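You operate a simulated robot arm through the tools that you are given. There is no shell and no other tool. Be economical: measure what you need, move in short steps, check, and stop when the job is done.

You run a simulated two-armed robot. Do the job below in one go: nothing can be reset, and whatever is moved stays where it is left.

TASK
Make a spin picture with teal paint in the yellow spinner.
Fine: lid wide, dab the disc on the plate, stick back in its pot, lid shut, turn the hand wheel till the paint has spread; leave the spare disc. Set down upright: what you pick out.

It is judged by the outcome, as a careful person would: the job done as asked, and still so three seconds after it is handed in. It fails if anything else is knocked over, pushed out of place, dropped, spilled or broken. A push-on lid holds only when it is set on centred and level and pressed home; a screw cap is set on level and turned clockwise until tight.

THE ROBOT
Two 7-joint arms with fingered hands on one trunk, on a base that drives. Base frame: it is fixed to the floor where the robot stands at the start and does not move with it; the origin is under the middle of the robot, x ahead of it, y to its left, z up. Lengths are in m, angles in degrees, forces in N, time in s.
The left shoulder is at the start at [0.03, 0.12, 1.013], the right one opposite. With the tool pointing down near the work surface each hand reaches from about 0.24 to 0.68 m from the robot's upright axis, wherever it stands, measured 20 degrees to its own side. Places, roughly: paper disc (11x11x4 cm) [0.7, -0.1, 0.7]; yellow spinner hand wheel [0.5, -0.4, 0.8]; yellow spinner lid [0.6, -0.2, 0.8]. Payload 4 kg a hand.
Tool frame (each hand has its own): the origin (TCP) lies between the finger pads and is the grasp point; the fingertips stand 0.019 m ahead of it; z points along the fingers, y is the line along which they close. The gripper opens to 0.12 m. The gripper's body begins 0.053 m behind the TCP. The gripper is a hand of 3 fingers: y runs from the thumb to the fingers, the wrist lies at [0, 0, -0.219] in the tool frame.
Orientation is that of the tool frame in the base frame, as [roll, pitch, yaw] about the fixed x, y, z axes, in that order (R = Rz(yaw) Ry(pitch) Rx(roll)). With the fingers straight down and closing along the base's y, the tool's x points along the base's -x, its y along +y and its z along -z.

THE INTERFACE
- The arms move only by the tool arm_command. It takes "left_deltas", "right_deltas" or both (then of equal length, played together; a hand with none holds still); each is a list of rows, each an object of numbers (a shift or turn left out is 0): "x", "y", "z": the shift along the base's x, y, z in m; "rx", "ry", "rz": the turn, a rotation vector about the base's x, y, z in degrees. In form: [{"x": .., "y": .., "z": .., "rx": .., "ry": .., "rz": ..}, ...]. A call has 1 to 12 rows; each row is the pose to reach, as a shift and turn from the pose commanded when the call began. A row lasts 0.2 s, in which the tool goes at most 0.05 m and 8.6 degrees; a call with a longer step from one row to the next is refused whole. A pose out of reach is approached as far as the arm can. The call stops where the force on the tool passes 90 N (or 10 N more than at its start, if that is more) or the arm is blocked; 0.2 s more then pass. In this call time passes only in rows, and 0.2 s behind the last. It gives the time, the measured TCP pose, the force on the tool (base axes), the opening and the grip force at its end, in the units of the frame above (readings bear some noise), with the torque about the TCP (base axes, N m) and any sound that the robot's microphone picked up.
- Cameras (640 x 400 px; columns grow to the right, rows downward): "scene" is now at [0.0463, -0.02, 1.5639]; the picture's right is [-0.34, -0.94, 0.00], its down [-0.71, 0.26, -0.65] and it looks along [0.61, -0.22, -0.76] (base axes); focal length 281 px, centre (320, 200). "left" rides on the left gripper at [-0.066, -0.004, -0.079] in its tool frame; the picture's right is [0.05, -1.00, 0.00], its down [0.76, 0.04, -0.64] and it looks along [0.64, 0.03, 0.77] (tool axes); focal length 251 px, centre (320, 200). "right" rides on the right gripper at [0.066, -0.004, -0.079] in its tool frame; the picture's right is [0.05, 1.00, 0.00], its down [-0.76, 0.04, -0.64] and it looks along [-0.64, 0.03, 0.77] (tool axes); focal length 251 px, centre (320, 200). There is no depth. A picture from a camera that has moved, and an enlarged one, comes with that camera's place and axes in the base frame and with its lens. The place of the scene camera against the robot may be out by one fixed shift of up to 0.012 m in any direction.
- camera(camera): a new picture of that camera. The clock stands still meanwhile.
- raise_lower(by): slides the trunk up (or, below 0, down) by that many m; the arms and the scene camera ride with it, the base frame stays. It gives what a move gives, with no picture.
- steer(legs): drives the robot by 1 to 6 legs, each [ahead, turn to the left] in m and degrees, along the robot's own axes; the way and the turn of a leg run together, so that a leg with both is an arc; at most 1.5 m and 180 degrees a leg. The arms and the cameras ride along, it lands a little off, and it stops where it bumps. It gives what a move gives.
- curl_fingers(finger1, finger2, thumb_bend, hand): sets how far each is bent, from 0 (flat) to 100 (curled in); at 30 the hand is open as for a grip, at 70 the pads meet at the TCP. One left out holds its place. A second passes; each finger stops where it meets its share of the squeeze, and holds until it gets a number again. It is the only way to open and close the hand. It gives what a move gives, with no picture; readings hold the bend of each and the force on the fingers (four entries, about 0 where the hand has none), thumb and palm.
- head_to(pan, tilt): turns the head with the scene camera to pan (to the left, within 120 degrees either way) and tilt (down, from -29 to 69), counted from straight ahead of the robot. It gives what a move gives.
- enlarge(camera, box): a new picture of the part [left, top, right, bottom] of that camera's present view, enlarged. The clock stands still meanwhile.
- job_done(): hands the job in; it is judged then, once.

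Go step by step. Nothing tells you exact positions but the pictures and the camera data: compare them with the known pose of the tool, close in by small moves and look again before you grip or let go. The budget is 120 turns and 88 pictures, counting those below and the enlarged ones. Unless the task says otherwise, let go and move clear before handing in, and close with one line.

The tools are called after ">>>" by a JSON object that holds its "method" and its "body". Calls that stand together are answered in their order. arm_command: Moves the arms, as the interface text tells. Its arguments: {"type":"object","properties":{"left_deltas":{"type":"array"},"right_deltas":{"type":"array"}},"required":[]} The other tools are called the same way: raise_lower (by) slides the trunk up or down; curl_fingers (finger1, finger2, thumb_bend, hand) moves the fingers one by one; steer (legs) drives the base; head_to (pan, tilt) turns the head that bears the scene camera; camera (camera) takes a picture; enlarge (camera, box) takes an enlarged picture of a part of a camera's view; job_done () hands the job in.

At the start:

```text
time: 0.0
left_eef_pos: [0.4426, -0.0746, 1.1299]
left_orientation: [179.9, 0.0, -179.3]
left_ft_force: [-0.1, -0.4, -0.6]
left_wrist_torque: [-0.02, -0.01, 0.01]
left_finger_gap: 0.1199
left_grasp_force: 0.0
left_shape: jaw
left_bend: [30.0, 30.0, 30.0]
left_finger forces: [0.0, 0.1, 0.1, 0.1, 0.1, 0.0]
right_eef_pos: [0.2879, -0.3441, 1.136]
right_orientation: [180.0, 0.0, -179.3]
right_ft_force: [-0.3, 0.5, 0.3]
right_wrist_torque: [0.03, 0.01, 0.02]
right_finger_gap: 0.12
right_grasp_force: 0.2
right_shape: jaw
right_bend: [30.0, 30.0, 30.0]
right_finger forces: [0.1, 0.0, 0.0, 0.0, 0.0, 0.0]
trunk travel left (down, up): [-0.225, 0.315]
robot x, y, heading: [0.0025, -0.0051, 0.2]
head pan, tilt: [-19.8, 49.4]
```

scene: 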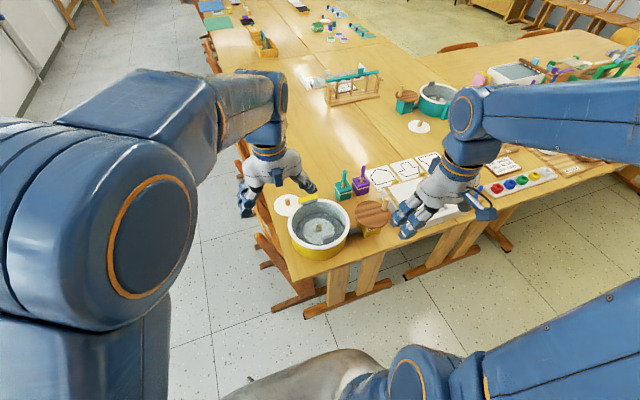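
right: 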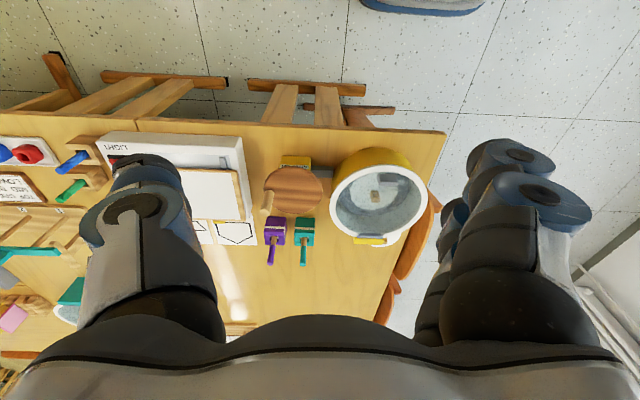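
left: 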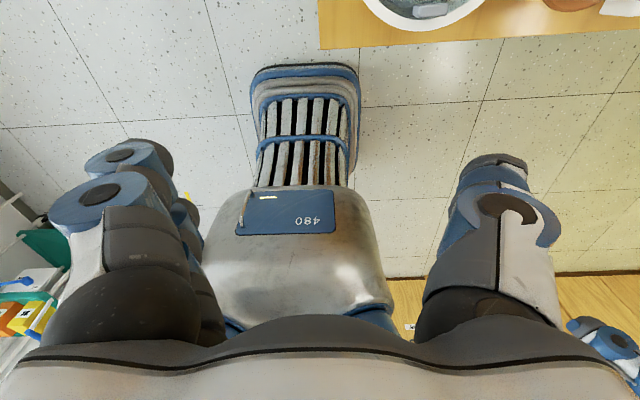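

I see a yellow spinner at the table's near corner, with a lid or plate beside it and paint pots behind. I'll look closer to locate everything.

>>> {"method": "enlarge", "body": {"camera": "scene", "box": [230, 140, 470, 290]}}

>>> {"method": "enlarge", "body": {"camera": "right", "box": [230, 130, 470, 280]}}

```text
2.67 times, centred on (350, 215) of scene
camera zoom: at [0.0463, -0.02, 1.5639], right [-0.34, -0.94, 0.0], down [-0.71, 0.26, -0.65], along [0.61, -0.22, -0.76], focal length 749 px, centre (240, 160)
```

zoom: 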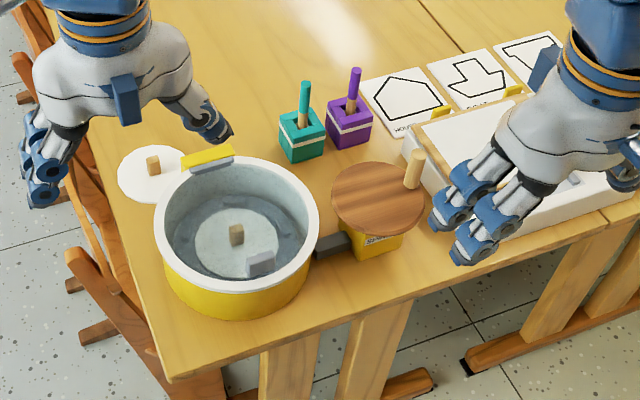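

```text
2.67 times, centred on (350, 205) of right
camera zoom: at [0.2224, -0.348, 1.2138], right [-0.07, 1.0, 0.0], down [0.76, 0.05, 0.64], along [0.64, 0.04, -0.77], focal length 670 px, centre (240, 187)
```

zoom: 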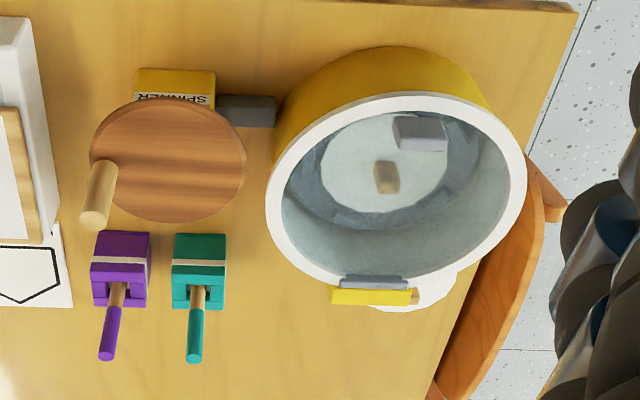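

The spinner's drum centre is about (0.565, -0.20), with the lid hinge on its far side and a grey handle on its near side. The wheel is about (0.55, -0.386, 0.79), and the teal stick top is about (0.715, -0.357, 0.852). The pot is just out of reach, so I'll shift forward and right a little.

>>> {"method": "steer", "body": {"legs": [[0, -35], [0.16, 0], [0, 35]]}}

```text
time: 4.8
left_eef_pos: [0.5726, -0.1562, 1.131]
left_orientation: [180.0, 0.1, -178.3]
left_ft_force: [0.5, -0.4, 0.2]
left_wrist_torque: [0.0, -0.02, 0.02]
left_finger_gap: 0.1198
left_grasp_force: 0.0
left_shape: jaw
left_bend: [30.0, 30.0, 30.0]
left_finger forces: [0.0, 0.0, 0.0, 0.0, 0.0, 0.1]
right_eef_pos: [0.4211, -0.4293, 1.1369]
right_orientation: [179.8, 0.1, -178.2]
right_ft_force: [-0.5, -0.8, 0.1]
right_wrist_torque: [0.0, -0.03, 0.02]
right_finger_gap: 0.1201
right_grasp_force: 0.0
right_shape: jaw
right_bend: [30.0, 30.0, 30.0]
right_finger forces: [0.1, 0.0, 0.0, 0.1, 0.1, 0.0]
trunk travel left (down, up): [-0.225, 0.315]
robot x, y, heading: [0.1285, -0.096, 1.1]
head pan, tilt: [-19.8, 49.4]
```

The base moved well. The left hand hovers over the drum, so I'll move it aside and look again with the head aimed at the work.

>>> {"method": "arm_command", "body": {"left_deltas": [{"y": 0.05}, {"y": 0.1}, {"y": 0.15}, {"y": 0.2}, {"y": 0.25}, {"y": 0.3}, {"y": 0.3, "x": -0.05}, {"y": 0.3, "x": -0.1}, {"y": 0.3, "x": -0.15}]}}

>>> {"method": "head_to", "body": {"pan": -20, "tilt": 55}}

>>> {"method": "camera", "body": {"camera": "scene"}}

>>> {"method": "camera", "body": {"camera": "right"}}

```text
time: 6.8
left_eef_pos: [0.4195, 0.1416, 1.1317]
left_orientation: [179.9, 0.2, -178.3]
left_ft_force: [-0.2, 0.1, -0.2]
left_wrist_torque: [0.01, -0.02, 0.03]
left_finger_gap: 0.1202
left_grasp_force: 0.1
left_shape: jaw
left_bend: [30.0, 30.0, 30.0]
left_finger forces: [0.0, 0.1, 0.1, 0.1, 0.1, 0.0]
right_eef_pos: [0.4227, -0.4284, 1.1371]
right_orientation: [-180.0, 0.2, -178.2]
right_ft_force: [-0.5, -0.8, -0.4]
right_wrist_torque: [-0.01, -0.03, 0.0]
right_finger_gap: 0.1198
right_grasp_force: 0.1
right_shape: jaw
right_bend: [30.0, 30.0, 30.0]
right_finger forces: [0.0, 0.0, 0.0, 0.0, 0.0, 0.1]
trunk travel left (down, up): [-0.225, 0.315]
robot x, y, heading: [0.1282, -0.0968, 0.8]
head pan, tilt: [-19.8, 49.4]
```

```text
time: 7.4
left_eef_pos: [0.4221, 0.1429, 1.1297]
left_orientation: [-180.0, -0.1, -178.2]
left_ft_force: [-0.1, -0.1, -0.3]
left_wrist_torque: [-0.01, 0.03, 0.03]
left_finger_gap: 0.1201
left_grasp_force: 0.0
left_shape: jaw
left_bend: [30.0, 30.0, 30.0]
left_finger forces: [0.0, 0.1, 0.0, 0.0, 0.1, 0.1]
right_eef_pos: [0.4254, -0.4272, 1.1364]
right_orientation: [180.0, 0.0, -178.2]
right_ft_force: [0.1, 0.5, -0.1]
right_wrist_torque: [0.01, -0.03, 0.02]
right_finger_gap: 0.1201
right_grasp_force: 0.0
right_shape: jaw
right_bend: [30.0, 30.0, 30.0]
right_finger forces: [0.1, 0.1, 0.0, 0.1, 0.0, 0.0]
trunk travel left (down, up): [-0.225, 0.315]
robot x, y, heading: [0.1279, -0.0976, 1.0]
head pan, tilt: [-20.0, 55.0]
```

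```text
82 pictures are left
camera scene: at [0.1725, -0.1151, 1.5565], right [-0.32, -0.95, 0.0], down [-0.77, 0.27, -0.57], along [0.54, -0.19, -0.82], focal length 281 px, centre (320, 200)
```

scene: 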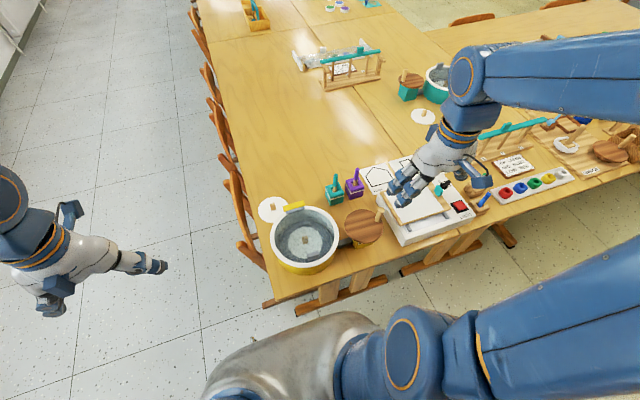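

```text
81 pictures are left
camera right: at [0.3596, -0.4334, 1.2137], right [-0.08, 1.0, 0.0], down [0.76, 0.06, 0.64], along [0.64, 0.05, -0.77], focal length 251 px, centre (320, 200)
```

right: 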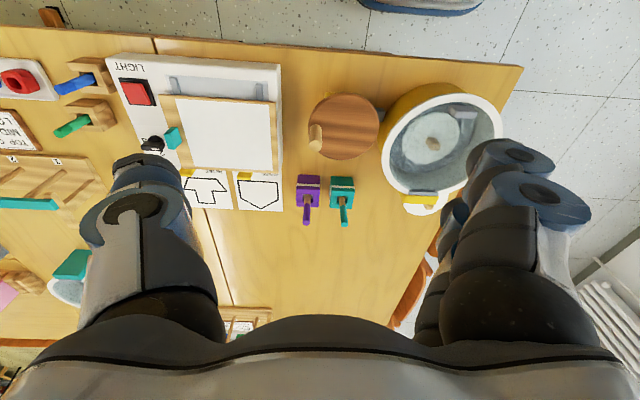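

Now a closer look at the spinner's lid.

>>> {"method": "enlarge", "body": {"camera": "scene", "box": [250, 165, 410, 265]}}

>>> {"method": "enlarge", "body": {"camera": "right", "box": [280, 70, 520, 220]}}

```text
4.00 times, centred on (330, 215) of scene
camera zoom: at [0.1725, -0.1151, 1.5565], right [-0.32, -0.95, 0.0], down [-0.77, 0.27, -0.57], along [0.54, -0.19, -0.82], focal length 1123 px, centre (280, 140)
```

zoom: 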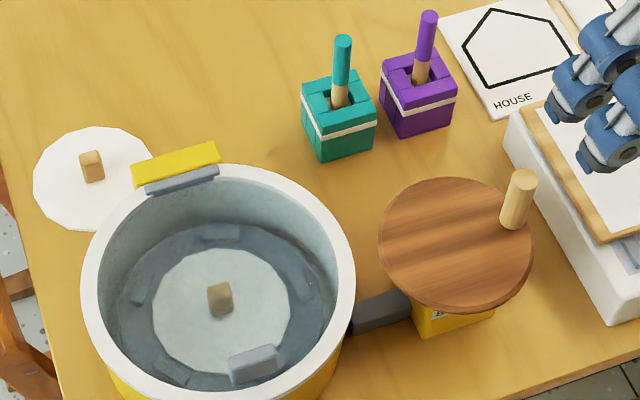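

```text
2.67 times, centred on (400, 145) of right
camera zoom: at [0.3596, -0.4334, 1.2137], right [-0.08, 1.0, 0.0], down [0.76, 0.06, 0.64], along [0.64, 0.05, -0.77], focal length 670 px, centre (107, 347)
```

zoom: 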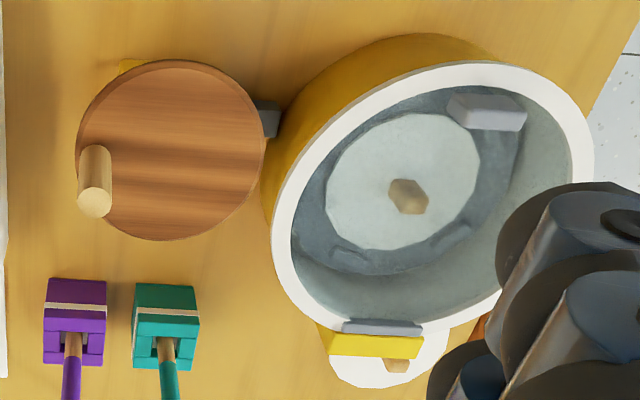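

The handle is a grey block about (0.485, -0.205, 0.82), roughly 3.5 cm wide along y. I'll bring the right hand above and short of it, tilted slightly forward, and look.

>>> {"method": "arm_command", "body": {"right_deltas": [{"y": 0.04, "z": -0.015, "ry": -3}, {"y": 0.08, "z": -0.03, "ry": -7, "x": 0.005}, {"y": 0.12, "z": -0.05, "ry": -11, "x": 0.01}, {"y": 0.155, "z": -0.075, "ry": -15, "x": 0.015}, {"y": 0.19, "z": -0.105, "ry": -19, "x": 0.02}, {"y": 0.215, "z": -0.14, "ry": -23, "x": 0.03}, {"y": 0.222, "z": -0.18, "ry": -25, "x": 0.04}, {"y": 0.222, "z": -0.22, "ry": -25, "x": 0.04}]}}

>>> {"method": "camera", "body": {"camera": "right"}}

>>> {"method": "enlarge", "body": {"camera": "scene", "box": [230, 150, 390, 250]}}

```text
time: 9.2
left_eef_pos: [0.4225, 0.141, 1.129]
left_orientation: [180.0, 0.0, -178.2]
left_ft_force: [1.0, -0.9, 0.3]
left_wrist_torque: [-0.04, 0.0, 0.0]
left_finger_gap: 0.1196
left_grasp_force: 0.0
left_shape: jaw
left_bend: [30.0, 30.0, 30.0]
left_finger forces: [0.0, 0.1, 0.0, 0.0, 0.0, 0.0]
right_eef_pos: [0.4922, -0.1952, 0.9112]
right_orientation: [-179.2, 24.9, -178.0]
right_ft_force: [-0.2, 0.0, 0.0]
right_wrist_torque: [-0.02, 0.0, -0.01]
right_finger_gap: 0.1199
right_grasp_force: 0.1
right_shape: jaw
right_bend: [30.0, 30.0, 30.0]
right_finger forces: [0.0, 0.0, 0.1, 0.0, 0.1, 0.0]
right hand out of reach, approached as far as the arm can: row 4, 5, 6, 7, 8
trunk travel left (down, up): [-0.225, 0.315]
robot x, y, heading: [0.1323, -0.097, 1.1]
head pan, tilt: [-20.0, 55.0]
```

```text
78 pictures are left
camera right: at [0.4, -0.2007, 0.953], right [-0.08, 1.0, -0.04], down [0.42, 0.06, 0.9], along [0.9, 0.05, -0.42], focal length 251 px, centre (320, 200)
```

right: 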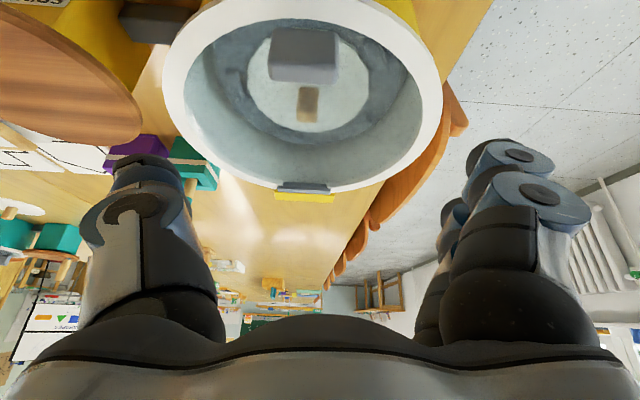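

```text
4.00 times, centred on (310, 200) of scene
camera zoom: at [0.173, -0.1153, 1.5565], right [-0.32, -0.95, 0.0], down [-0.78, 0.27, -0.57], along [0.54, -0.19, -0.82], focal length 1123 px, centre (360, 200)
```

zoom: 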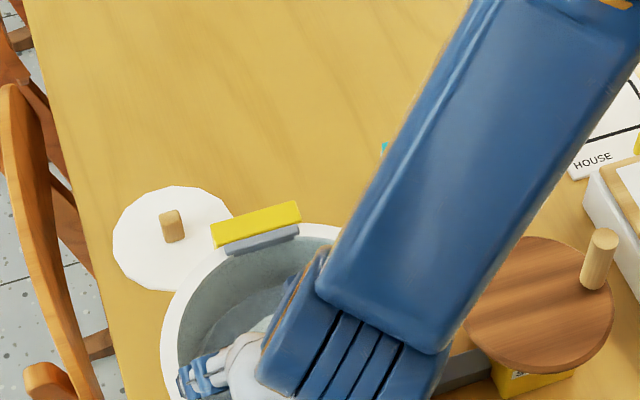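

The arm is cramped at this distance. I'll lift clear and back the base up about 0.11 m for the lid work.

>>> {"method": "arm_command", "body": {"right_deltas": [{"z": 0.04}, {"z": 0.08}]}}

>>> {"method": "steer", "body": {"legs": [[-0.12, 0]]}}

>>> {"method": "camera", "body": {"camera": "right"}}

```text
time: 9.8
left_eef_pos: [0.4199, 0.1416, 1.13]
left_orientation: [-180.0, 0.1, -178.2]
left_ft_force: [-1.0, 0.2, -0.2]
left_wrist_torque: [0.02, 0.02, -0.01]
left_finger_gap: 0.1201
left_grasp_force: 0.2
left_shape: jaw
left_bend: [30.0, 30.0, 30.0]
left_finger forces: [0.0, 0.0, 0.0, 0.0, 0.0, 0.0]
right_eef_pos: [0.4941, -0.1936, 0.992]
right_orientation: [-179.0, 24.9, -178.2]
right_ft_force: [0.0, -0.2, -0.3]
right_wrist_torque: [0.01, 0.02, -0.01]
right_finger_gap: 0.12
right_grasp_force: 0.1
right_shape: jaw
right_bend: [30.0, 30.0, 30.0]
right_finger forces: [0.0, 0.0, 0.1, 0.0, 0.0, 0.0]
right hand out of reach, approached as far as the arm can: row 1, 2
trunk travel left (down, up): [-0.225, 0.315]
robot x, y, heading: [0.131, -0.1004, 1.1]
head pan, tilt: [-20.0, 55.0]
```

```text
time: 11.1
left_eef_pos: [0.2982, 0.1393, 1.1306]
left_orientation: [180.0, 0.1, -178.3]
left_ft_force: [-0.4, -0.3, -0.7]
left_wrist_torque: [-0.01, 0.0, 0.01]
left_finger_gap: 0.1198
left_grasp_force: 0.2
left_shape: jaw
left_bend: [30.0, 30.0, 30.0]
left_finger forces: [0.0, 0.0, 0.0, 0.1, 0.0, 0.0]
right_eef_pos: [0.3727, -0.1963, 0.993]
right_orientation: [-179.1, 24.9, -178.2]
right_ft_force: [-1.9, 0.4, 0.5]
right_wrist_torque: [0.03, -0.04, -0.03]
right_finger_gap: 0.12
right_grasp_force: 0.1
right_shape: jaw
right_bend: [30.0, 30.0, 30.0]
right_finger forces: [0.0, 0.0, 0.0, 0.1, 0.1, 0.1]
trunk travel left (down, up): [-0.225, 0.315]
robot x, y, heading: [0.0083, -0.0998, 0.9]
head pan, tilt: [-20.0, 55.0]
```

```text
76 pictures are left
camera right: at [0.2795, -0.2019, 1.0349], right [-0.07, 1.0, -0.04], down [0.42, 0.06, 0.91], along [0.9, 0.05, -0.42], focal length 251 px, centre (320, 200)
```

right: 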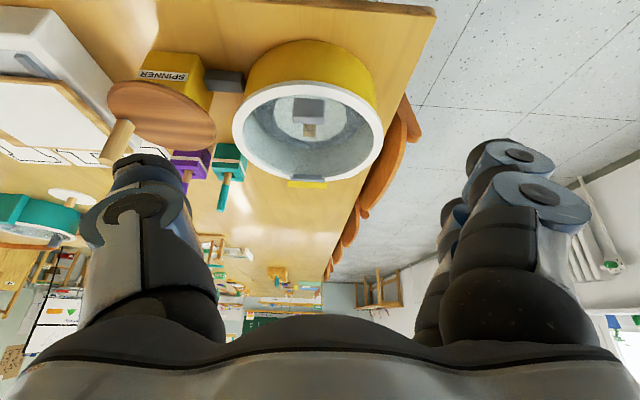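

Good view; the handle reads about (0.488, -0.208, 0.825). I'll half-close the fingers and come down partway.

>>> {"method": "curl_fingers", "body": {"hand": "right", "finger1": 48, "finger2": 48, "thumb_bend": 48}}

>>> {"method": "arm_command", "body": {"right_deltas": [{"x": 0.03, "y": -0.01}, {"x": 0.06, "y": -0.01, "z": -0.03}, {"x": 0.09, "y": -0.01, "z": -0.06}]}}

>>> {"method": "camera", "body": {"camera": "right"}}

```text
time: 12.1
left_eef_pos: [0.3002, 0.1395, 1.1288]
left_orientation: [180.0, 0.1, -178.4]
left_ft_force: [0.3, -0.5, -0.1]
left_wrist_torque: [-0.04, -0.02, 0.03]
left_finger_gap: 0.1201
left_grasp_force: 0.0
left_shape: jaw
left_bend: [30.0, 30.0, 30.0]
left_finger forces: [0.0, 0.1, 0.0, 0.0, 0.0, 0.0]
right_eef_pos: [0.3726, -0.197, 0.9919]
right_orientation: [-179.1, 24.8, -178.2]
right_ft_force: [-0.7, -0.5, 0.4]
right_wrist_torque: [0.01, -0.03, -0.01]
right_finger_gap: 0.0752
right_grasp_force: 0.1
right_shape: fingers
right_bend: [48.0, 48.0, 48.0]
right_finger forces: [0.0, 0.0, 0.0, 0.1, 0.0, 0.1]
trunk travel left (down, up): [-0.225, 0.315]
robot x, y, heading: [0.0071, -0.1011, 1.1]
head pan, tilt: [-20.0, 55.0]
```

```text
time: 12.9
left_eef_pos: [0.3017, 0.139, 1.1288]
left_orientation: [-179.9, 0.1, -178.4]
left_ft_force: [0.5, 0.7, 0.8]
left_wrist_torque: [0.02, -0.02, 0.01]
left_finger_gap: 0.1201
left_grasp_force: 0.0
left_shape: jaw
left_bend: [30.0, 30.0, 30.0]
left_finger forces: [0.1, 0.0, 0.0, 0.0, 0.1, 0.0]
right_eef_pos: [0.4666, -0.2084, 0.9301]
right_orientation: [-179.0, 24.7, -178.2]
right_ft_force: [0.0, -0.2, -0.3]
right_wrist_torque: [-0.04, 0.0, -0.02]
right_finger_gap: 0.0751
right_grasp_force: 0.1
right_shape: fingers
right_bend: [48.0, 48.0, 48.0]
right_finger forces: [0.0, 0.0, 0.0, 0.0, 0.1, 0.0]
trunk travel left (down, up): [-0.225, 0.315]
robot x, y, heading: [0.0073, -0.0975, 0.6]
head pan, tilt: [-20.0, 55.0]
```

```text
75 pictures are left
camera right: at [0.3739, -0.2136, 0.9732], right [-0.07, 1.0, -0.04], down [0.42, 0.06, 0.9], along [0.9, 0.05, -0.43], focal length 251 px, centre (320, 200)
```

right: 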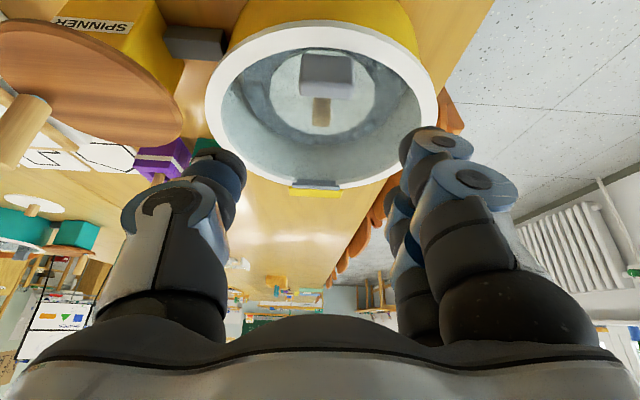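

Aligned in y. I'll lower onto the handle, keeping a little height.

>>> {"method": "arm_command", "body": {"right_deltas": [{"x": 0.008, "z": -0.04, "y": 0.002}, {"x": 0.016, "z": -0.075, "y": 0.002}, {"x": 0.021, "z": -0.09, "y": 0.002}]}}

>>> {"method": "camera", "body": {"camera": "right"}}

>>> {"method": "camera", "body": {"camera": "scene"}}

```text
time: 13.7
left_eef_pos: [0.2928, 0.1394, 1.1309]
left_orientation: [-179.9, 0.4, -178.5]
left_ft_force: [-0.4, -0.9, 0.6]
left_wrist_torque: [0.01, 0.01, -0.01]
left_finger_gap: 0.1197
left_grasp_force: 0.0
left_shape: jaw
left_bend: [30.0, 30.0, 30.0]
left_finger forces: [0.0, 0.0, 0.0, 0.0, 0.0, 0.0]
right_eef_pos: [0.4787, -0.2035, 0.8467]
right_orientation: [-179.3, 25.5, -178.1]
right_ft_force: [-27.4, -10.7, 60.9]
right_wrist_torque: [2.78, 1.0, 1.49]
right_finger_gap: 0.0765
right_grasp_force: 32.8
right_shape: fingers
right_bend: [48.0, 48.0, 48.0]
right_finger forces: [67.2, 0.0, 0.1, 0.1, 0.0, 0.0]
trunk travel left (down, up): [-0.225, 0.315]
robot x, y, heading: [0.0062, -0.1001, 1.1]
head pan, tilt: [-20.0, 55.0]
```

```text
74 pictures are left
camera right: at [0.3873, -0.209, 0.8889], right [-0.08, 1.0, -0.03], down [0.41, 0.06, 0.91], along [0.91, 0.06, -0.42], focal length 251 px, centre (320, 200)
```

right: 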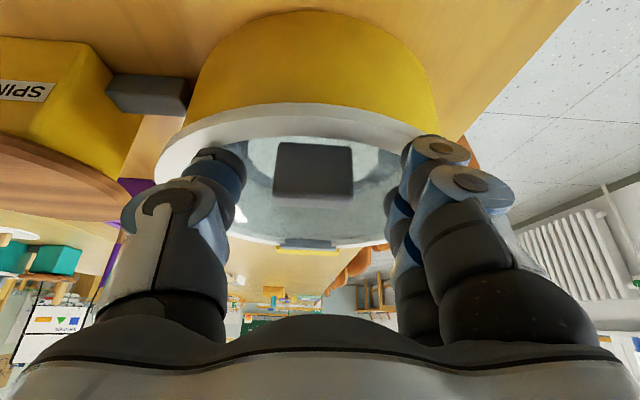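

```text
73 pictures are left
camera scene: at [0.0395, -0.1183, 1.5576], right [-0.33, -0.95, 0.0], down [-0.77, 0.27, -0.58], along [0.55, -0.19, -0.82], focal length 281 px, centre (320, 200)
```

scene: 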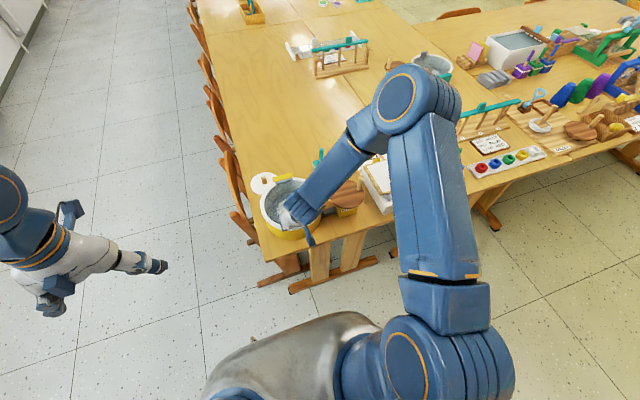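

Finger 1 touched the rim or lid. I'll rise, narrow the opening, and come down again more gently.

>>> {"method": "arm_command", "body": {"right_deltas": [{"z": 0.03, "x": 0.0}]}}

>>> {"method": "curl_fingers", "body": {"hand": "right", "finger1": 56, "finger2": 56, "thumb_bend": 56}}

>>> {"method": "camera", "body": {"camera": "right"}}

```text
time: 14.1
left_eef_pos: [0.3, 0.1397, 1.1281]
left_orientation: [-180.0, 0.1, -178.4]
left_ft_force: [0.3, -1.3, -0.3]
left_wrist_torque: [0.03, -0.01, -0.01]
left_finger_gap: 0.1198
left_grasp_force: 0.2
left_shape: jaw
left_bend: [30.0, 30.0, 30.0]
left_finger forces: [0.0, 0.0, 0.1, 0.1, 0.0, 0.0]
right_eef_pos: [0.4839, -0.2063, 0.8712]
right_orientation: [-179.2, 24.8, -178.3]
right_ft_force: [0.0, 0.0, 0.3]
right_wrist_torque: [0.01, -0.05, -0.04]
right_finger_gap: 0.0752
right_grasp_force: 0.1
right_shape: fingers
right_bend: [48.0, 48.0, 48.0]
right_finger forces: [0.0, 0.0, 0.0, 0.1, 0.0, 0.1]
trunk travel left (down, up): [-0.225, 0.315]
robot x, y, heading: [0.0095, -0.1024, 0.9]
head pan, tilt: [-20.0, 55.0]
```

```text
time: 15.1
left_eef_pos: [0.3009, 0.1398, 1.1284]
left_orientation: [-180.0, 0.0, -178.5]
left_ft_force: [0.2, -0.7, 0.5]
left_wrist_torque: [-0.01, 0.0, -0.02]
left_finger_gap: 0.12
left_grasp_force: 0.2
left_shape: jaw
left_bend: [30.0, 30.0, 30.0]
left_finger forces: [0.1, 0.0, 0.0, 0.1, 0.0, 0.1]
right_eef_pos: [0.4848, -0.2061, 0.8723]
right_orientation: [-179.1, 24.8, -178.2]
right_ft_force: [0.1, -0.8, -0.4]
right_wrist_torque: [0.05, 0.0, 0.0]
right_finger_gap: 0.0504
right_grasp_force: 0.2
right_shape: fingers
right_bend: [56.0, 56.0, 56.0]
right_finger forces: [0.0, 0.0, 0.1, 0.0, 0.0, 0.0]
trunk travel left (down, up): [-0.225, 0.315]
robot x, y, heading: [0.0037, -0.0984, 0.9]
head pan, tilt: [-20.0, 55.0]
```

```text
72 pictures are left
camera right: at [0.3921, -0.2107, 0.9145], right [-0.07, 1.0, -0.04], down [0.42, 0.06, 0.9], along [0.9, 0.05, -0.43], focal length 251 px, centre (320, 200)
```

right: 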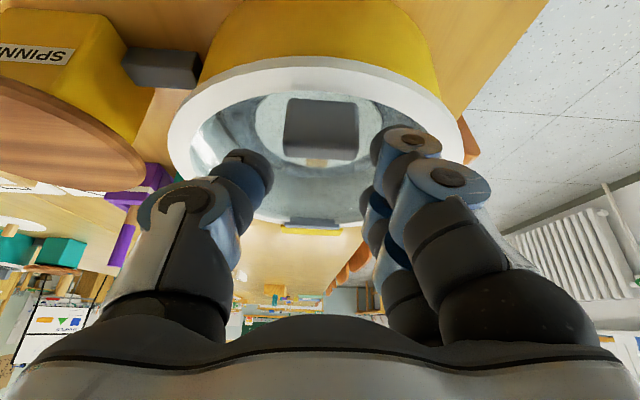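

>>> {"method": "arm_command", "body": {"right_deltas": [{"z": -0.015, "x": 0.002}, {"z": -0.027, "x": 0.004}, {"z": -0.034, "x": 0.005}]}}

>>> {"method": "camera", "body": {"camera": "right"}}

```text
time: 15.9
left_eef_pos: [0.2949, 0.1405, 1.131]
left_orientation: [-179.9, 0.5, -178.4]
left_ft_force: [-0.2, -0.1, -0.6]
left_wrist_torque: [-0.01, 0.01, -0.01]
left_finger_gap: 0.1201
left_grasp_force: 0.0
left_shape: jaw
left_bend: [30.0, 30.0, 30.0]
left_finger forces: [0.0, 0.1, 0.1, 0.0, 0.0, 0.0]
right_eef_pos: [0.4887, -0.2031, 0.8468]
right_orientation: [-179.0, 26.0, -178.0]
right_ft_force: [-14.3, -1.5, 72.8]
right_wrist_torque: [-0.4, -0.09, -0.02]
right_finger_gap: 0.0471
right_grasp_force: 36.5
right_shape: fingers
right_bend: [58.0, 56.0, 58.0]
right_finger forces: [33.8, 0.0, 0.0, 0.1, 40.3, 0.0]
trunk travel left (down, up): [-0.225, 0.315]
robot x, y, heading: [0.0106, -0.1007, 0.9]
head pan, tilt: [-20.0, 55.0]
```

```text
71 pictures are left
camera right: at [0.395, -0.2081, 0.887], right [-0.08, 1.0, -0.04], down [0.4, 0.07, 0.91], along [0.91, 0.05, -0.41], focal length 251 px, centre (320, 200)
```

right: 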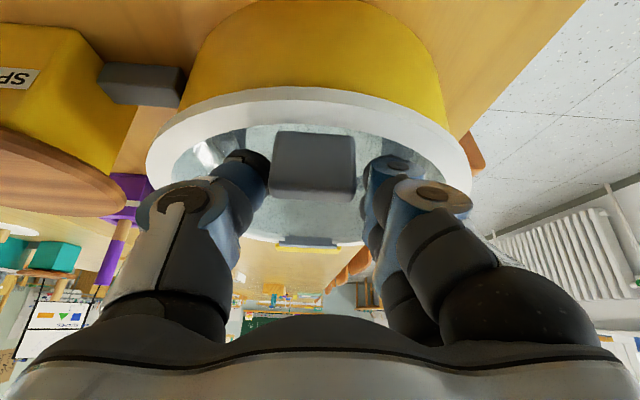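

Thumb and finger rest on the lid on both sides of the handle. I'll ease the pressure and close on it.

>>> {"method": "arm_command", "body": {"right_deltas": [{"z": 0.01, "x": -0.002}]}}

>>> {"method": "curl_fingers", "body": {"hand": "right", "finger1": 72, "finger2": 72, "thumb_bend": 72}}

>>> {"method": "camera", "body": {"camera": "right"}}

```text
time: 16.3
left_eef_pos: [0.301, 0.1398, 1.1292]
left_orientation: [-179.8, 0.1, -178.3]
left_ft_force: [-0.1, 0.3, 0.2]
left_wrist_torque: [-0.01, 0.01, -0.01]
left_finger_gap: 0.1199
left_grasp_force: 0.1
left_shape: jaw
left_bend: [30.0, 30.0, 30.0]
left_finger forces: [0.0, 0.1, 0.0, 0.0, 0.0, 0.0]
right_eef_pos: [0.4883, -0.2042, 0.848]
right_orientation: [-179.1, 24.9, -178.3]
right_ft_force: [7.0, 1.1, 24.0]
right_wrist_torque: [0.29, -0.3, -0.06]
right_finger_gap: 0.0478
right_grasp_force: 12.3
right_shape: fingers
right_bend: [56.0, 56.0, 57.0]
right_finger forces: [15.4, 0.0, 0.0, 0.0, 8.8, 0.1]
trunk travel left (down, up): [-0.225, 0.315]
robot x, y, heading: [0.0076, -0.0997, 0.9]
head pan, tilt: [-20.0, 55.0]
```

```text
time: 17.3
left_eef_pos: [0.2996, 0.1377, 1.13]
left_orientation: [-179.9, 0.0, -178.3]
left_ft_force: [0.1, -0.7, -0.3]
left_wrist_torque: [0.01, 0.0, 0.01]
left_finger_gap: 0.12
left_grasp_force: 0.2
left_shape: jaw
left_bend: [30.0, 30.0, 30.0]
left_finger forces: [0.0, 0.0, 0.0, 0.0, 0.0, 0.0]
right_eef_pos: [0.4866, -0.2049, 0.8478]
right_orientation: [-179.1, 24.8, -178.3]
right_ft_force: [2.8, -8.2, 13.7]
right_wrist_torque: [0.5, -0.04, 0.09]
right_finger_gap: 0.0366
right_grasp_force: 20.4
right_shape: fingers
right_bend: [61.0, 72.0, 61.0]
right_finger forces: [21.3, 0.0, 0.1, 0.1, 19.0, 0.1]
trunk travel left (down, up): [-0.225, 0.315]
robot x, y, heading: [0.0125, -0.1003, 1.1]
head pan, tilt: [-20.0, 55.0]
```

```text
70 pictures are left
camera right: at [0.394, -0.2105, 0.8908], right [-0.07, 1.0, -0.04], down [0.42, 0.06, 0.9], along [0.9, 0.05, -0.43], focal length 251 px, centre (320, 200)
```

right: 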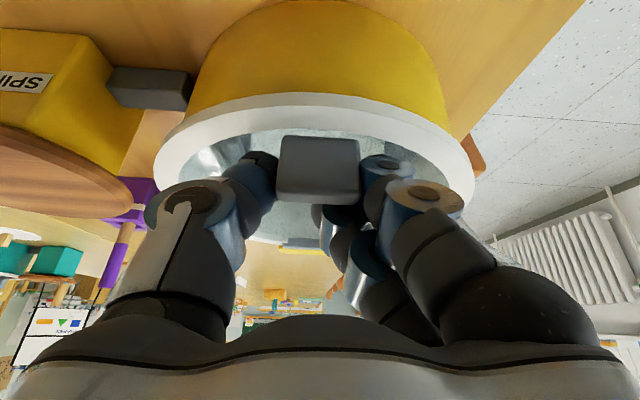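

The handle is gripped between thumb and finger 1. I'll swing it up the first part of the arc around the hinge.

>>> {"method": "arm_command", "body": {"right_deltas": [{"x": 0.002, "z": 0.025, "ry": 7}, {"x": 0.007, "z": 0.05, "ry": 14}, {"x": 0.0156, "z": 0.073, "ry": 21}, {"x": 0.027, "z": 0.095, "ry": 28}, {"x": 0.042, "z": 0.116, "ry": 34}, {"x": 0.06, "z": 0.134, "ry": 40}]}}

>>> {"method": "camera", "body": {"camera": "right"}}

>>> {"method": "camera", "body": {"camera": "scene"}}

```text
time: 18.7
left_eef_pos: [0.304, 0.1373, 1.128]
left_orientation: [180.0, -0.1, -178.4]
left_ft_force: [0.8, 0.0, 0.0]
left_wrist_torque: [-0.03, 0.03, -0.01]
left_finger_gap: 0.1198
left_grasp_force: 0.1
left_shape: jaw
left_bend: [30.0, 30.0, 30.0]
left_finger forces: [0.0, 0.0, 0.0, 0.1, 0.0, 0.1]
right_eef_pos: [0.5492, -0.2066, 0.9798]
right_orientation: [179.8, -15.5, -178.2]
right_ft_force: [8.8, -11.3, -11.5]
right_wrist_torque: [-0.05, -0.11, 0.03]
right_finger_gap: 0.0242
right_grasp_force: 8.3
right_shape: fingers
right_bend: [67.0, 72.0, 62.0]
right_finger forces: [0.1, 5.6, 0.0, 0.1, 11.9, 0.1]
trunk travel left (down, up): [-0.225, 0.315]
robot x, y, heading: [0.0069, -0.1023, 1.2]
head pan, tilt: [-20.0, 55.0]
```

```text
69 pictures are left
camera right: at [0.5077, -0.212, 1.0727], right [-0.08, 1.0, 0.02], down [0.91, 0.06, 0.42], along [0.41, 0.05, -0.91], focal length 251 px, centre (320, 200)
```

right: 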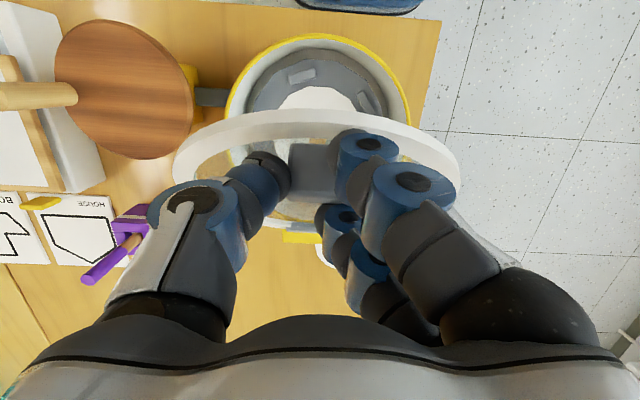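

```text
68 pictures are left
camera scene: at [0.054, -0.1192, 1.5563], right [-0.33, -0.95, 0.0], down [-0.78, 0.27, -0.57], along [0.54, -0.19, -0.82], focal length 281 px, centre (320, 200)
```

scene: 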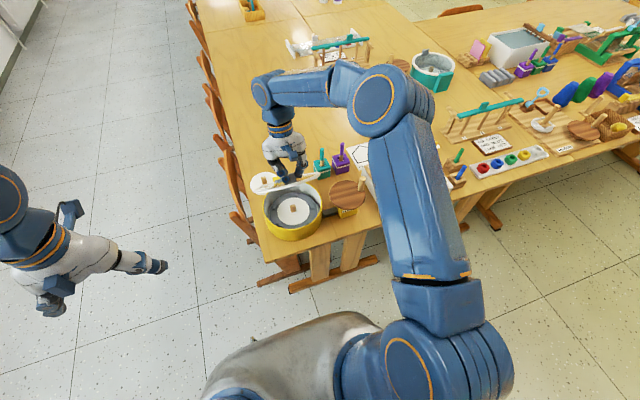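

The lid is up about 45° and the grip has shifted. I'll tighten before continuing.

>>> {"method": "curl_fingers", "body": {"hand": "right", "finger1": 85, "finger2": 85, "thumb_bend": 80}}

>>> {"method": "enlarge", "body": {"camera": "right", "box": [160, 80, 480, 280]}}

```text
time: 19.7
left_eef_pos: [0.2975, 0.1388, 1.1301]
left_orientation: [-180.0, 0.1, -178.4]
left_ft_force: [-1.5, 0.3, -0.2]
left_wrist_torque: [-0.01, 0.01, -0.02]
left_finger_gap: 0.1198
left_grasp_force: 0.0
left_shape: jaw
left_bend: [30.0, 30.0, 30.0]
left_finger forces: [0.1, 0.0, 0.1, 0.0, 0.0, 0.0]
right_eef_pos: [0.5439, -0.2057, 0.9842]
right_orientation: [179.8, -15.3, -178.4]
right_ft_force: [-13.8, -12.8, 17.8]
right_wrist_torque: [-0.53, 0.12, -0.24]
right_finger_gap: 0.005
right_grasp_force: 18.5
right_shape: fingers
right_bend: [85.0, 85.0, 71.0]
right_finger forces: [0.1, 4.8, 0.0, 0.0, 33.1, 0.1]
trunk travel left (down, up): [-0.225, 0.315]
robot x, y, heading: [0.0102, -0.0992, 0.9]
head pan, tilt: [-20.0, 55.0]
```

```text
2.00 times, centred on (320, 180) of right
camera zoom: at [0.5014, -0.2108, 1.0771], right [-0.08, 1.0, 0.02], down [0.9, 0.06, 0.42], along [0.42, 0.05, -0.91], focal length 503 px, centre (320, 240)
```

zoom: 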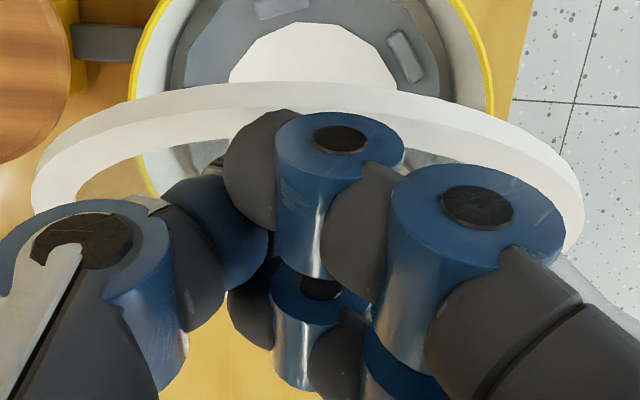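

The fingers slipped around the handle, though the lid is still up. I'll bring the left hand, fist closed and tilted forward, under the lid to take over the pushing.

>>> {"method": "curl_fingers", "body": {"hand": "left", "finger1": 70, "finger2": 70, "thumb_bend": 70}}

>>> {"method": "arm_command", "body": {"left_deltas": [{"x": 0.015, "y": -0.03, "z": -0.025, "ry": -7}, {"x": 0.03, "y": -0.06, "z": -0.05, "ry": -14}, {"x": 0.045, "y": -0.09, "z": -0.075, "ry": -21}, {"x": 0.06, "y": -0.12, "z": -0.1, "ry": -28}, {"x": 0.075, "y": -0.15, "z": -0.125, "ry": -35}, {"x": 0.09, "y": -0.18, "z": -0.15, "ry": -42}, {"x": 0.1, "y": -0.21, "z": -0.175, "ry": -49}, {"x": 0.11, "y": -0.24, "z": -0.195, "ry": -55}, {"x": 0.12, "y": -0.27, "z": -0.21, "ry": -60}]}}

>>> {"method": "camera", "body": {"camera": "scene"}}

>>> {"method": "camera", "body": {"camera": "right"}}

```text
time: 20.7
left_eef_pos: [0.2971, 0.1375, 1.1307]
left_orientation: [179.9, 0.2, -178.4]
left_ft_force: [-0.1, -0.2, 0.0]
left_wrist_torque: [0.0, -0.03, 0.0]
left_finger_gap: 0.011
left_grasp_force: 0.1
left_shape: fingers
left_bend: [71.0, 71.0, 70.0]
left_finger forces: [0.0, 0.1, 0.0, 0.0, 0.0, 0.0]
right_eef_pos: [0.5426, -0.2064, 0.9848]
right_orientation: [179.6, -15.3, -178.3]
right_ft_force: [-16.2, -13.1, 19.8]
right_wrist_torque: [-0.56, 0.13, -0.28]
right_finger_gap: 0.0048
right_grasp_force: 19.8
right_shape: fingers
right_bend: [85.0, 85.0, 71.0]
right_finger forces: [0.0, 5.4, 0.1, 0.0, 34.6, 0.1]
trunk travel left (down, up): [-0.225, 0.315]
robot x, y, heading: [0.0057, -0.1029, 1.0]
head pan, tilt: [-20.0, 55.0]
```

```text
time: 22.7
left_eef_pos: [0.3668, 0.0064, 1.0991]
left_orientation: [-163.5, 29.0, -168.4]
left_ft_force: [-0.1, 0.5, 0.6]
left_wrist_torque: [0.01, 0.0, -0.03]
left_finger_gap: 0.0106
left_grasp_force: 0.0
left_shape: fingers
left_bend: [71.0, 71.0, 70.0]
left_finger forces: [0.0, 0.1, 0.1, 0.0, 0.1, 0.1]
left hand out of reach, approached as far as the arm can: row 4, 5, 6, 7, 8, 9
right_eef_pos: [0.5435, -0.2066, 0.9851]
right_orientation: [179.6, -15.2, -178.2]
right_ft_force: [-13.8, -12.2, 17.7]
right_wrist_torque: [-0.61, 0.06, -0.2]
right_finger_gap: 0.0049
right_grasp_force: 22.5
right_shape: fingers
right_bend: [85.0, 85.0, 71.0]
right_finger forces: [0.1, 4.5, 0.0, 0.0, 41.0, 0.0]
trunk travel left (down, up): [-0.225, 0.315]
robot x, y, heading: [0.0087, -0.1021, 1.0]
head pan, tilt: [-20.0, 55.0]
```

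```text
66 pictures are left
camera scene: at [0.0455, -0.1203, 1.5567], right [-0.33, -0.95, 0.0], down [-0.77, 0.27, -0.58], along [0.54, -0.19, -0.82], focal length 281 px, centre (320, 200)
```

scene: 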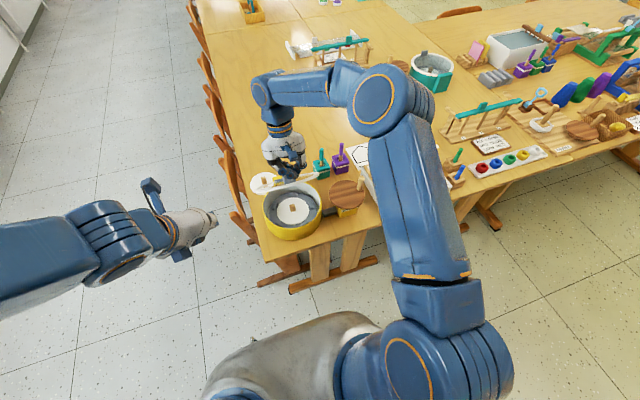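

```text
65 pictures are left
camera right: at [0.5013, -0.2117, 1.0769], right [-0.08, 1.0, 0.02], down [0.9, 0.06, 0.42], along [0.42, 0.05, -0.91], focal length 251 px, centre (320, 200)
```

right: 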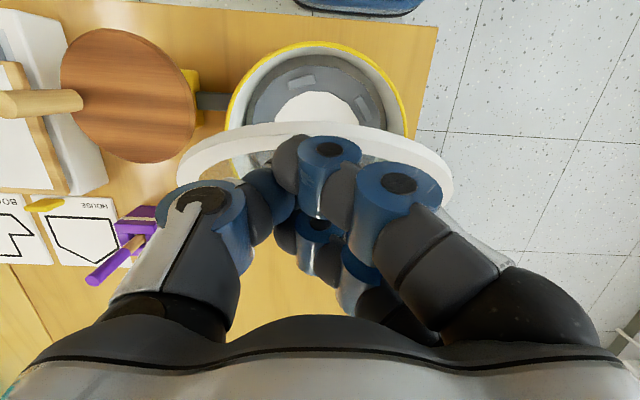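

The left arm can't take that much tilt there. I'll use a nearly vertical left hand instead, holding short of the lid first.

>>> {"method": "arm_command", "body": {"left_deltas": [{"z": 0.03, "y": 0.03, "x": -0.03, "ry": 8}, {"z": 0.06, "y": 0.05, "x": -0.05, "ry": 16}, {"z": 0.08, "y": 0.05, "x": -0.05, "ry": 24}, {"z": 0.08, "y": 0.05, "x": -0.05, "ry": 32}, {"z": 0.08, "y": 0.04, "x": -0.04, "ry": 40}, {"z": 0.08, "y": 0.02, "x": -0.02, "ry": 47}, {"z": 0.06, "y": 0.0, "x": 0.0, "ry": 52}, {"z": 0.03, "x": 0.0, "ry": 52}]}}

>>> {"method": "camera", "body": {"camera": "scene"}}

```text
refused: row 1 steps farther than a row can; nothing moved
```

```text
64 pictures are left
camera scene: at [0.0455, -0.1203, 1.5567], right [-0.33, -0.95, 0.0], down [-0.77, 0.27, -0.58], along [0.54, -0.19, -0.82], focal length 281 px, centre (320, 200)
```

scene: 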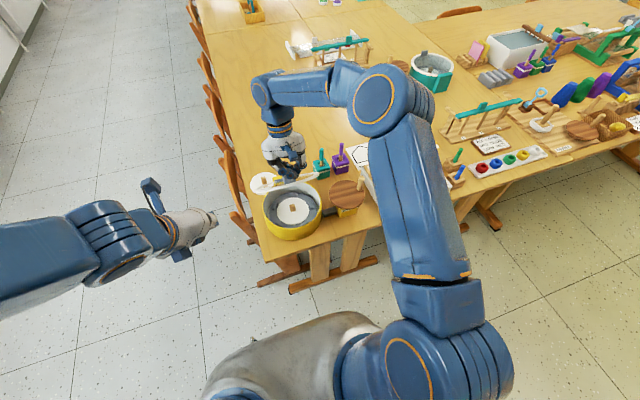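

>>> {"method": "arm_command", "body": {"left_deltas": [{"z": 0.03, "y": 0.02, "x": -0.02, "ry": 8}, {"z": 0.06, "y": 0.03, "x": -0.03, "ry": 16}, {"z": 0.08, "y": 0.03, "x": -0.03, "ry": 24}, {"z": 0.08, "y": 0.03, "x": -0.03, "ry": 32}, {"z": 0.08, "y": 0.02, "x": -0.02, "ry": 40}, {"z": 0.08, "y": 0.0, "x": 0.0, "ry": 47}, {"z": 0.06, "y": 0.0, "x": 0.0, "ry": 52}, {"z": 0.03, "x": 0.0, "ry": 52}]}}

>>> {"method": "camera", "body": {"camera": "scene"}}

```text
time: 24.5
left_eef_pos: [0.364, 0.0028, 1.1375]
left_orientation: [-173.4, -22.3, -169.0]
left_ft_force: [-0.5, 0.2, 0.4]
left_wrist_torque: [0.01, 0.0, 0.01]
left_finger_gap: 0.0104
left_grasp_force: 0.1
left_shape: fingers
left_bend: [71.0, 71.0, 70.0]
left_finger forces: [0.0, 0.0, 0.0, 0.0, 0.1, 0.0]
right_eef_pos: [0.5425, -0.2069, 0.9847]
right_orientation: [179.7, -15.1, -178.3]
right_ft_force: [-14.9, -14.6, 18.8]
right_wrist_torque: [-0.64, 0.12, -0.26]
right_finger_gap: 0.0048
right_grasp_force: 23.3
right_shape: fingers
right_bend: [85.0, 85.0, 71.0]
right_finger forces: [0.0, 4.0, 0.1, 0.0, 42.6, 0.1]
trunk travel left (down, up): [-0.225, 0.315]
robot x, y, heading: [0.0103, -0.1037, 0.7]
head pan, tilt: [-20.0, 55.0]
```

```text
63 pictures are left
camera scene: at [0.0455, -0.1193, 1.5567], right [-0.33, -0.95, 0.0], down [-0.77, 0.27, -0.58], along [0.54, -0.19, -0.82], focal length 281 px, centre (320, 200)
```

scene: 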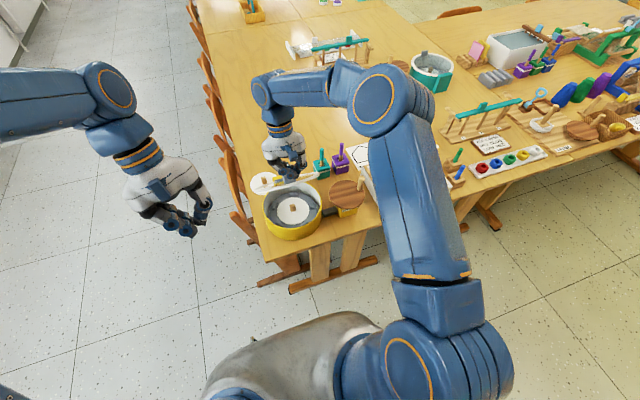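

The left hand is free again. I'll straighten it and bring it in front of the raised lid.

>>> {"method": "arm_command", "body": {"left_deltas": [{"x": 0.005, "y": -0.02, "z": -0.02, "ry": -6, "rz": -1.5}, {"x": 0.01, "y": -0.04, "z": -0.045, "ry": -12, "rz": -3}, {"x": 0.02, "y": -0.06, "z": -0.07, "ry": -18, "rz": -5}, {"x": 0.03, "y": -0.08, "z": -0.095, "ry": -24, "rz": -7}, {"x": 0.04, "y": -0.1, "z": -0.12, "ry": -30, "rz": -9}, {"x": 0.05, "y": -0.115, "z": -0.15, "ry": -34, "rz": -9}, {"x": 0.06, "y": -0.12, "z": -0.18, "ry": -34, "rz": -9}]}}

>>> {"method": "camera", "body": {"camera": "scene"}}

>>> {"method": "camera", "body": {"camera": "right"}}

```text
time: 26.1
left_eef_pos: [0.4221, -0.1131, 0.959]
left_orientation: [-169.7, 11.6, -178.7]
left_ft_force: [-0.8, 0.3, -0.1]
left_wrist_torque: [-0.02, 0.0, 0.01]
left_finger_gap: 0.0104
left_grasp_force: 0.0
left_shape: fingers
left_bend: [71.0, 71.0, 70.0]
left_finger forces: [0.0, 0.0, 0.0, 0.0, 0.1, 0.0]
right_eef_pos: [0.5442, -0.2057, 0.9851]
right_orientation: [179.7, -15.2, -178.3]
right_ft_force: [-14.0, -14.1, 18.6]
right_wrist_torque: [-0.58, 0.08, -0.23]
right_finger_gap: 0.005
right_grasp_force: 22.6
right_shape: fingers
right_bend: [85.0, 85.0, 71.0]
right_finger forces: [0.0, 4.0, 0.0, 0.1, 41.4, 0.1]
trunk travel left (down, up): [-0.225, 0.315]
robot x, y, heading: [0.0067, -0.0995, 1.0]
head pan, tilt: [-20.0, 55.0]
```

```text
62 pictures are left
camera scene: at [0.0455, -0.1193, 1.5567], right [-0.33, -0.95, 0.0], down [-0.77, 0.27, -0.58], along [0.54, -0.19, -0.82], focal length 281 px, centre (320, 200)
```

scene: 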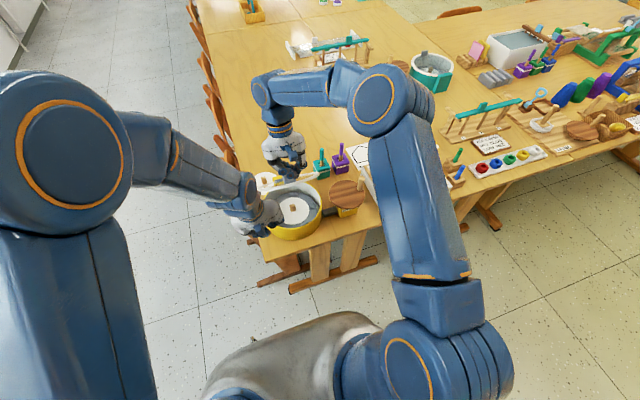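

```text
61 pictures are left
camera right: at [0.5013, -0.2114, 1.0769], right [-0.08, 1.0, 0.02], down [0.9, 0.07, 0.42], along [0.42, 0.05, -0.91], focal length 251 px, centre (320, 200)
```

right: 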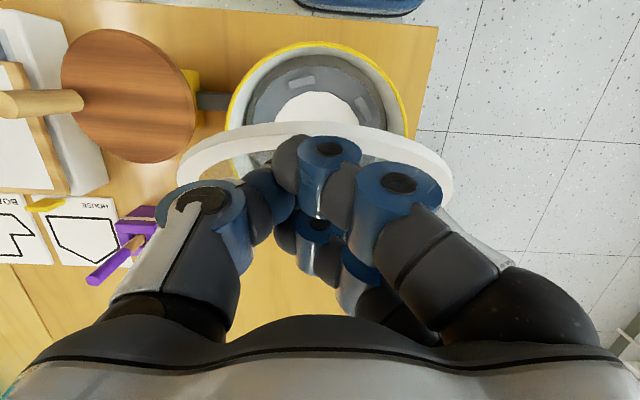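

The lid's near edge is about (0.516, -0.21, 0.973). I'll ease the left hand forward so its fingers rest under and against the lid.

>>> {"method": "arm_command", "body": {"left_deltas": [{"x": 0.03, "y": -0.01, "z": -0.025}, {"x": 0.06, "y": -0.015, "z": -0.03}, {"x": 0.08, "y": -0.015, "z": -0.03}, {"x": 0.095, "y": -0.015, "z": -0.03}]}}

>>> {"method": "camera", "body": {"camera": "right"}}

>>> {"method": "camera", "body": {"camera": "left"}}

```text
time: 27.1
left_eef_pos: [0.5151, -0.1283, 0.9282]
left_orientation: [-169.8, 11.4, -178.8]
left_ft_force: [-12.0, 0.9, 4.9]
left_wrist_torque: [-0.2, -0.33, -0.39]
left_finger_gap: 0.01
left_grasp_force: 5.6
left_shape: fingers
left_bend: [71.0, 71.0, 70.0]
left_finger forces: [0.1, 0.1, 0.1, 0.1, 10.8, 0.0]
right_eef_pos: [0.5446, -0.2066, 0.9856]
right_orientation: [179.8, -15.0, -178.3]
right_ft_force: [-7.8, -14.1, 18.2]
right_wrist_torque: [-0.59, 0.02, -0.14]
right_finger_gap: 0.0051
right_grasp_force: 21.1
right_shape: fingers
right_bend: [85.0, 85.0, 71.0]
right_finger forces: [0.1, 4.2, 0.0, 0.0, 37.9, 0.0]
trunk travel left (down, up): [-0.225, 0.315]
robot x, y, heading: [0.0066, -0.099, 1.4]
head pan, tilt: [-20.0, 55.0]
```

```text
60 pictures are left
camera right: at [0.5012, -0.2113, 1.0771], right [-0.08, 1.0, 0.02], down [0.9, 0.06, 0.42], along [0.42, 0.05, -0.91], focal length 251 px, centre (320, 200)
```

right: 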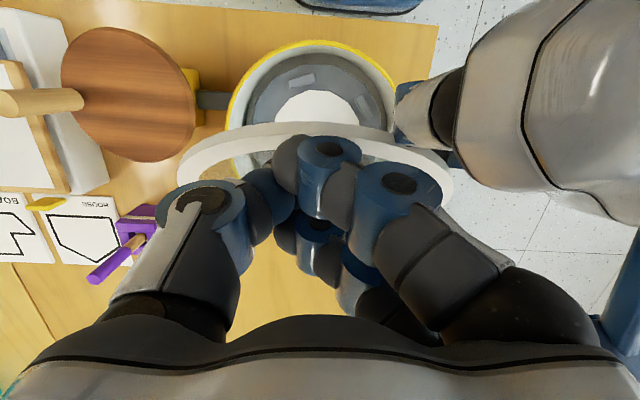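

```text
59 pictures are left
camera left: at [0.5653, -0.118, 1.0173], right [-0.07, -0.98, 0.16], down [-0.88, 0.14, 0.46], along [-0.48, -0.11, -0.87], focal length 251 px, centre (320, 200)
```

left: 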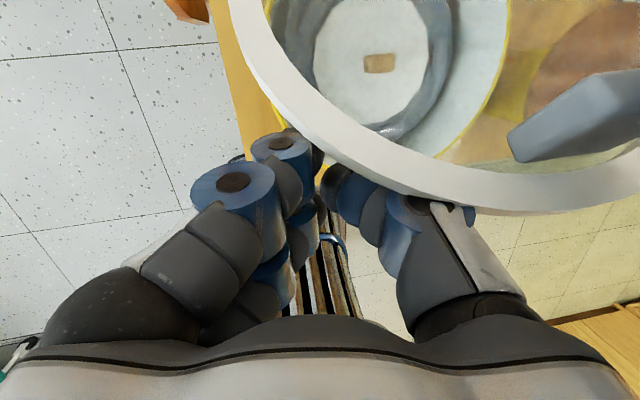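

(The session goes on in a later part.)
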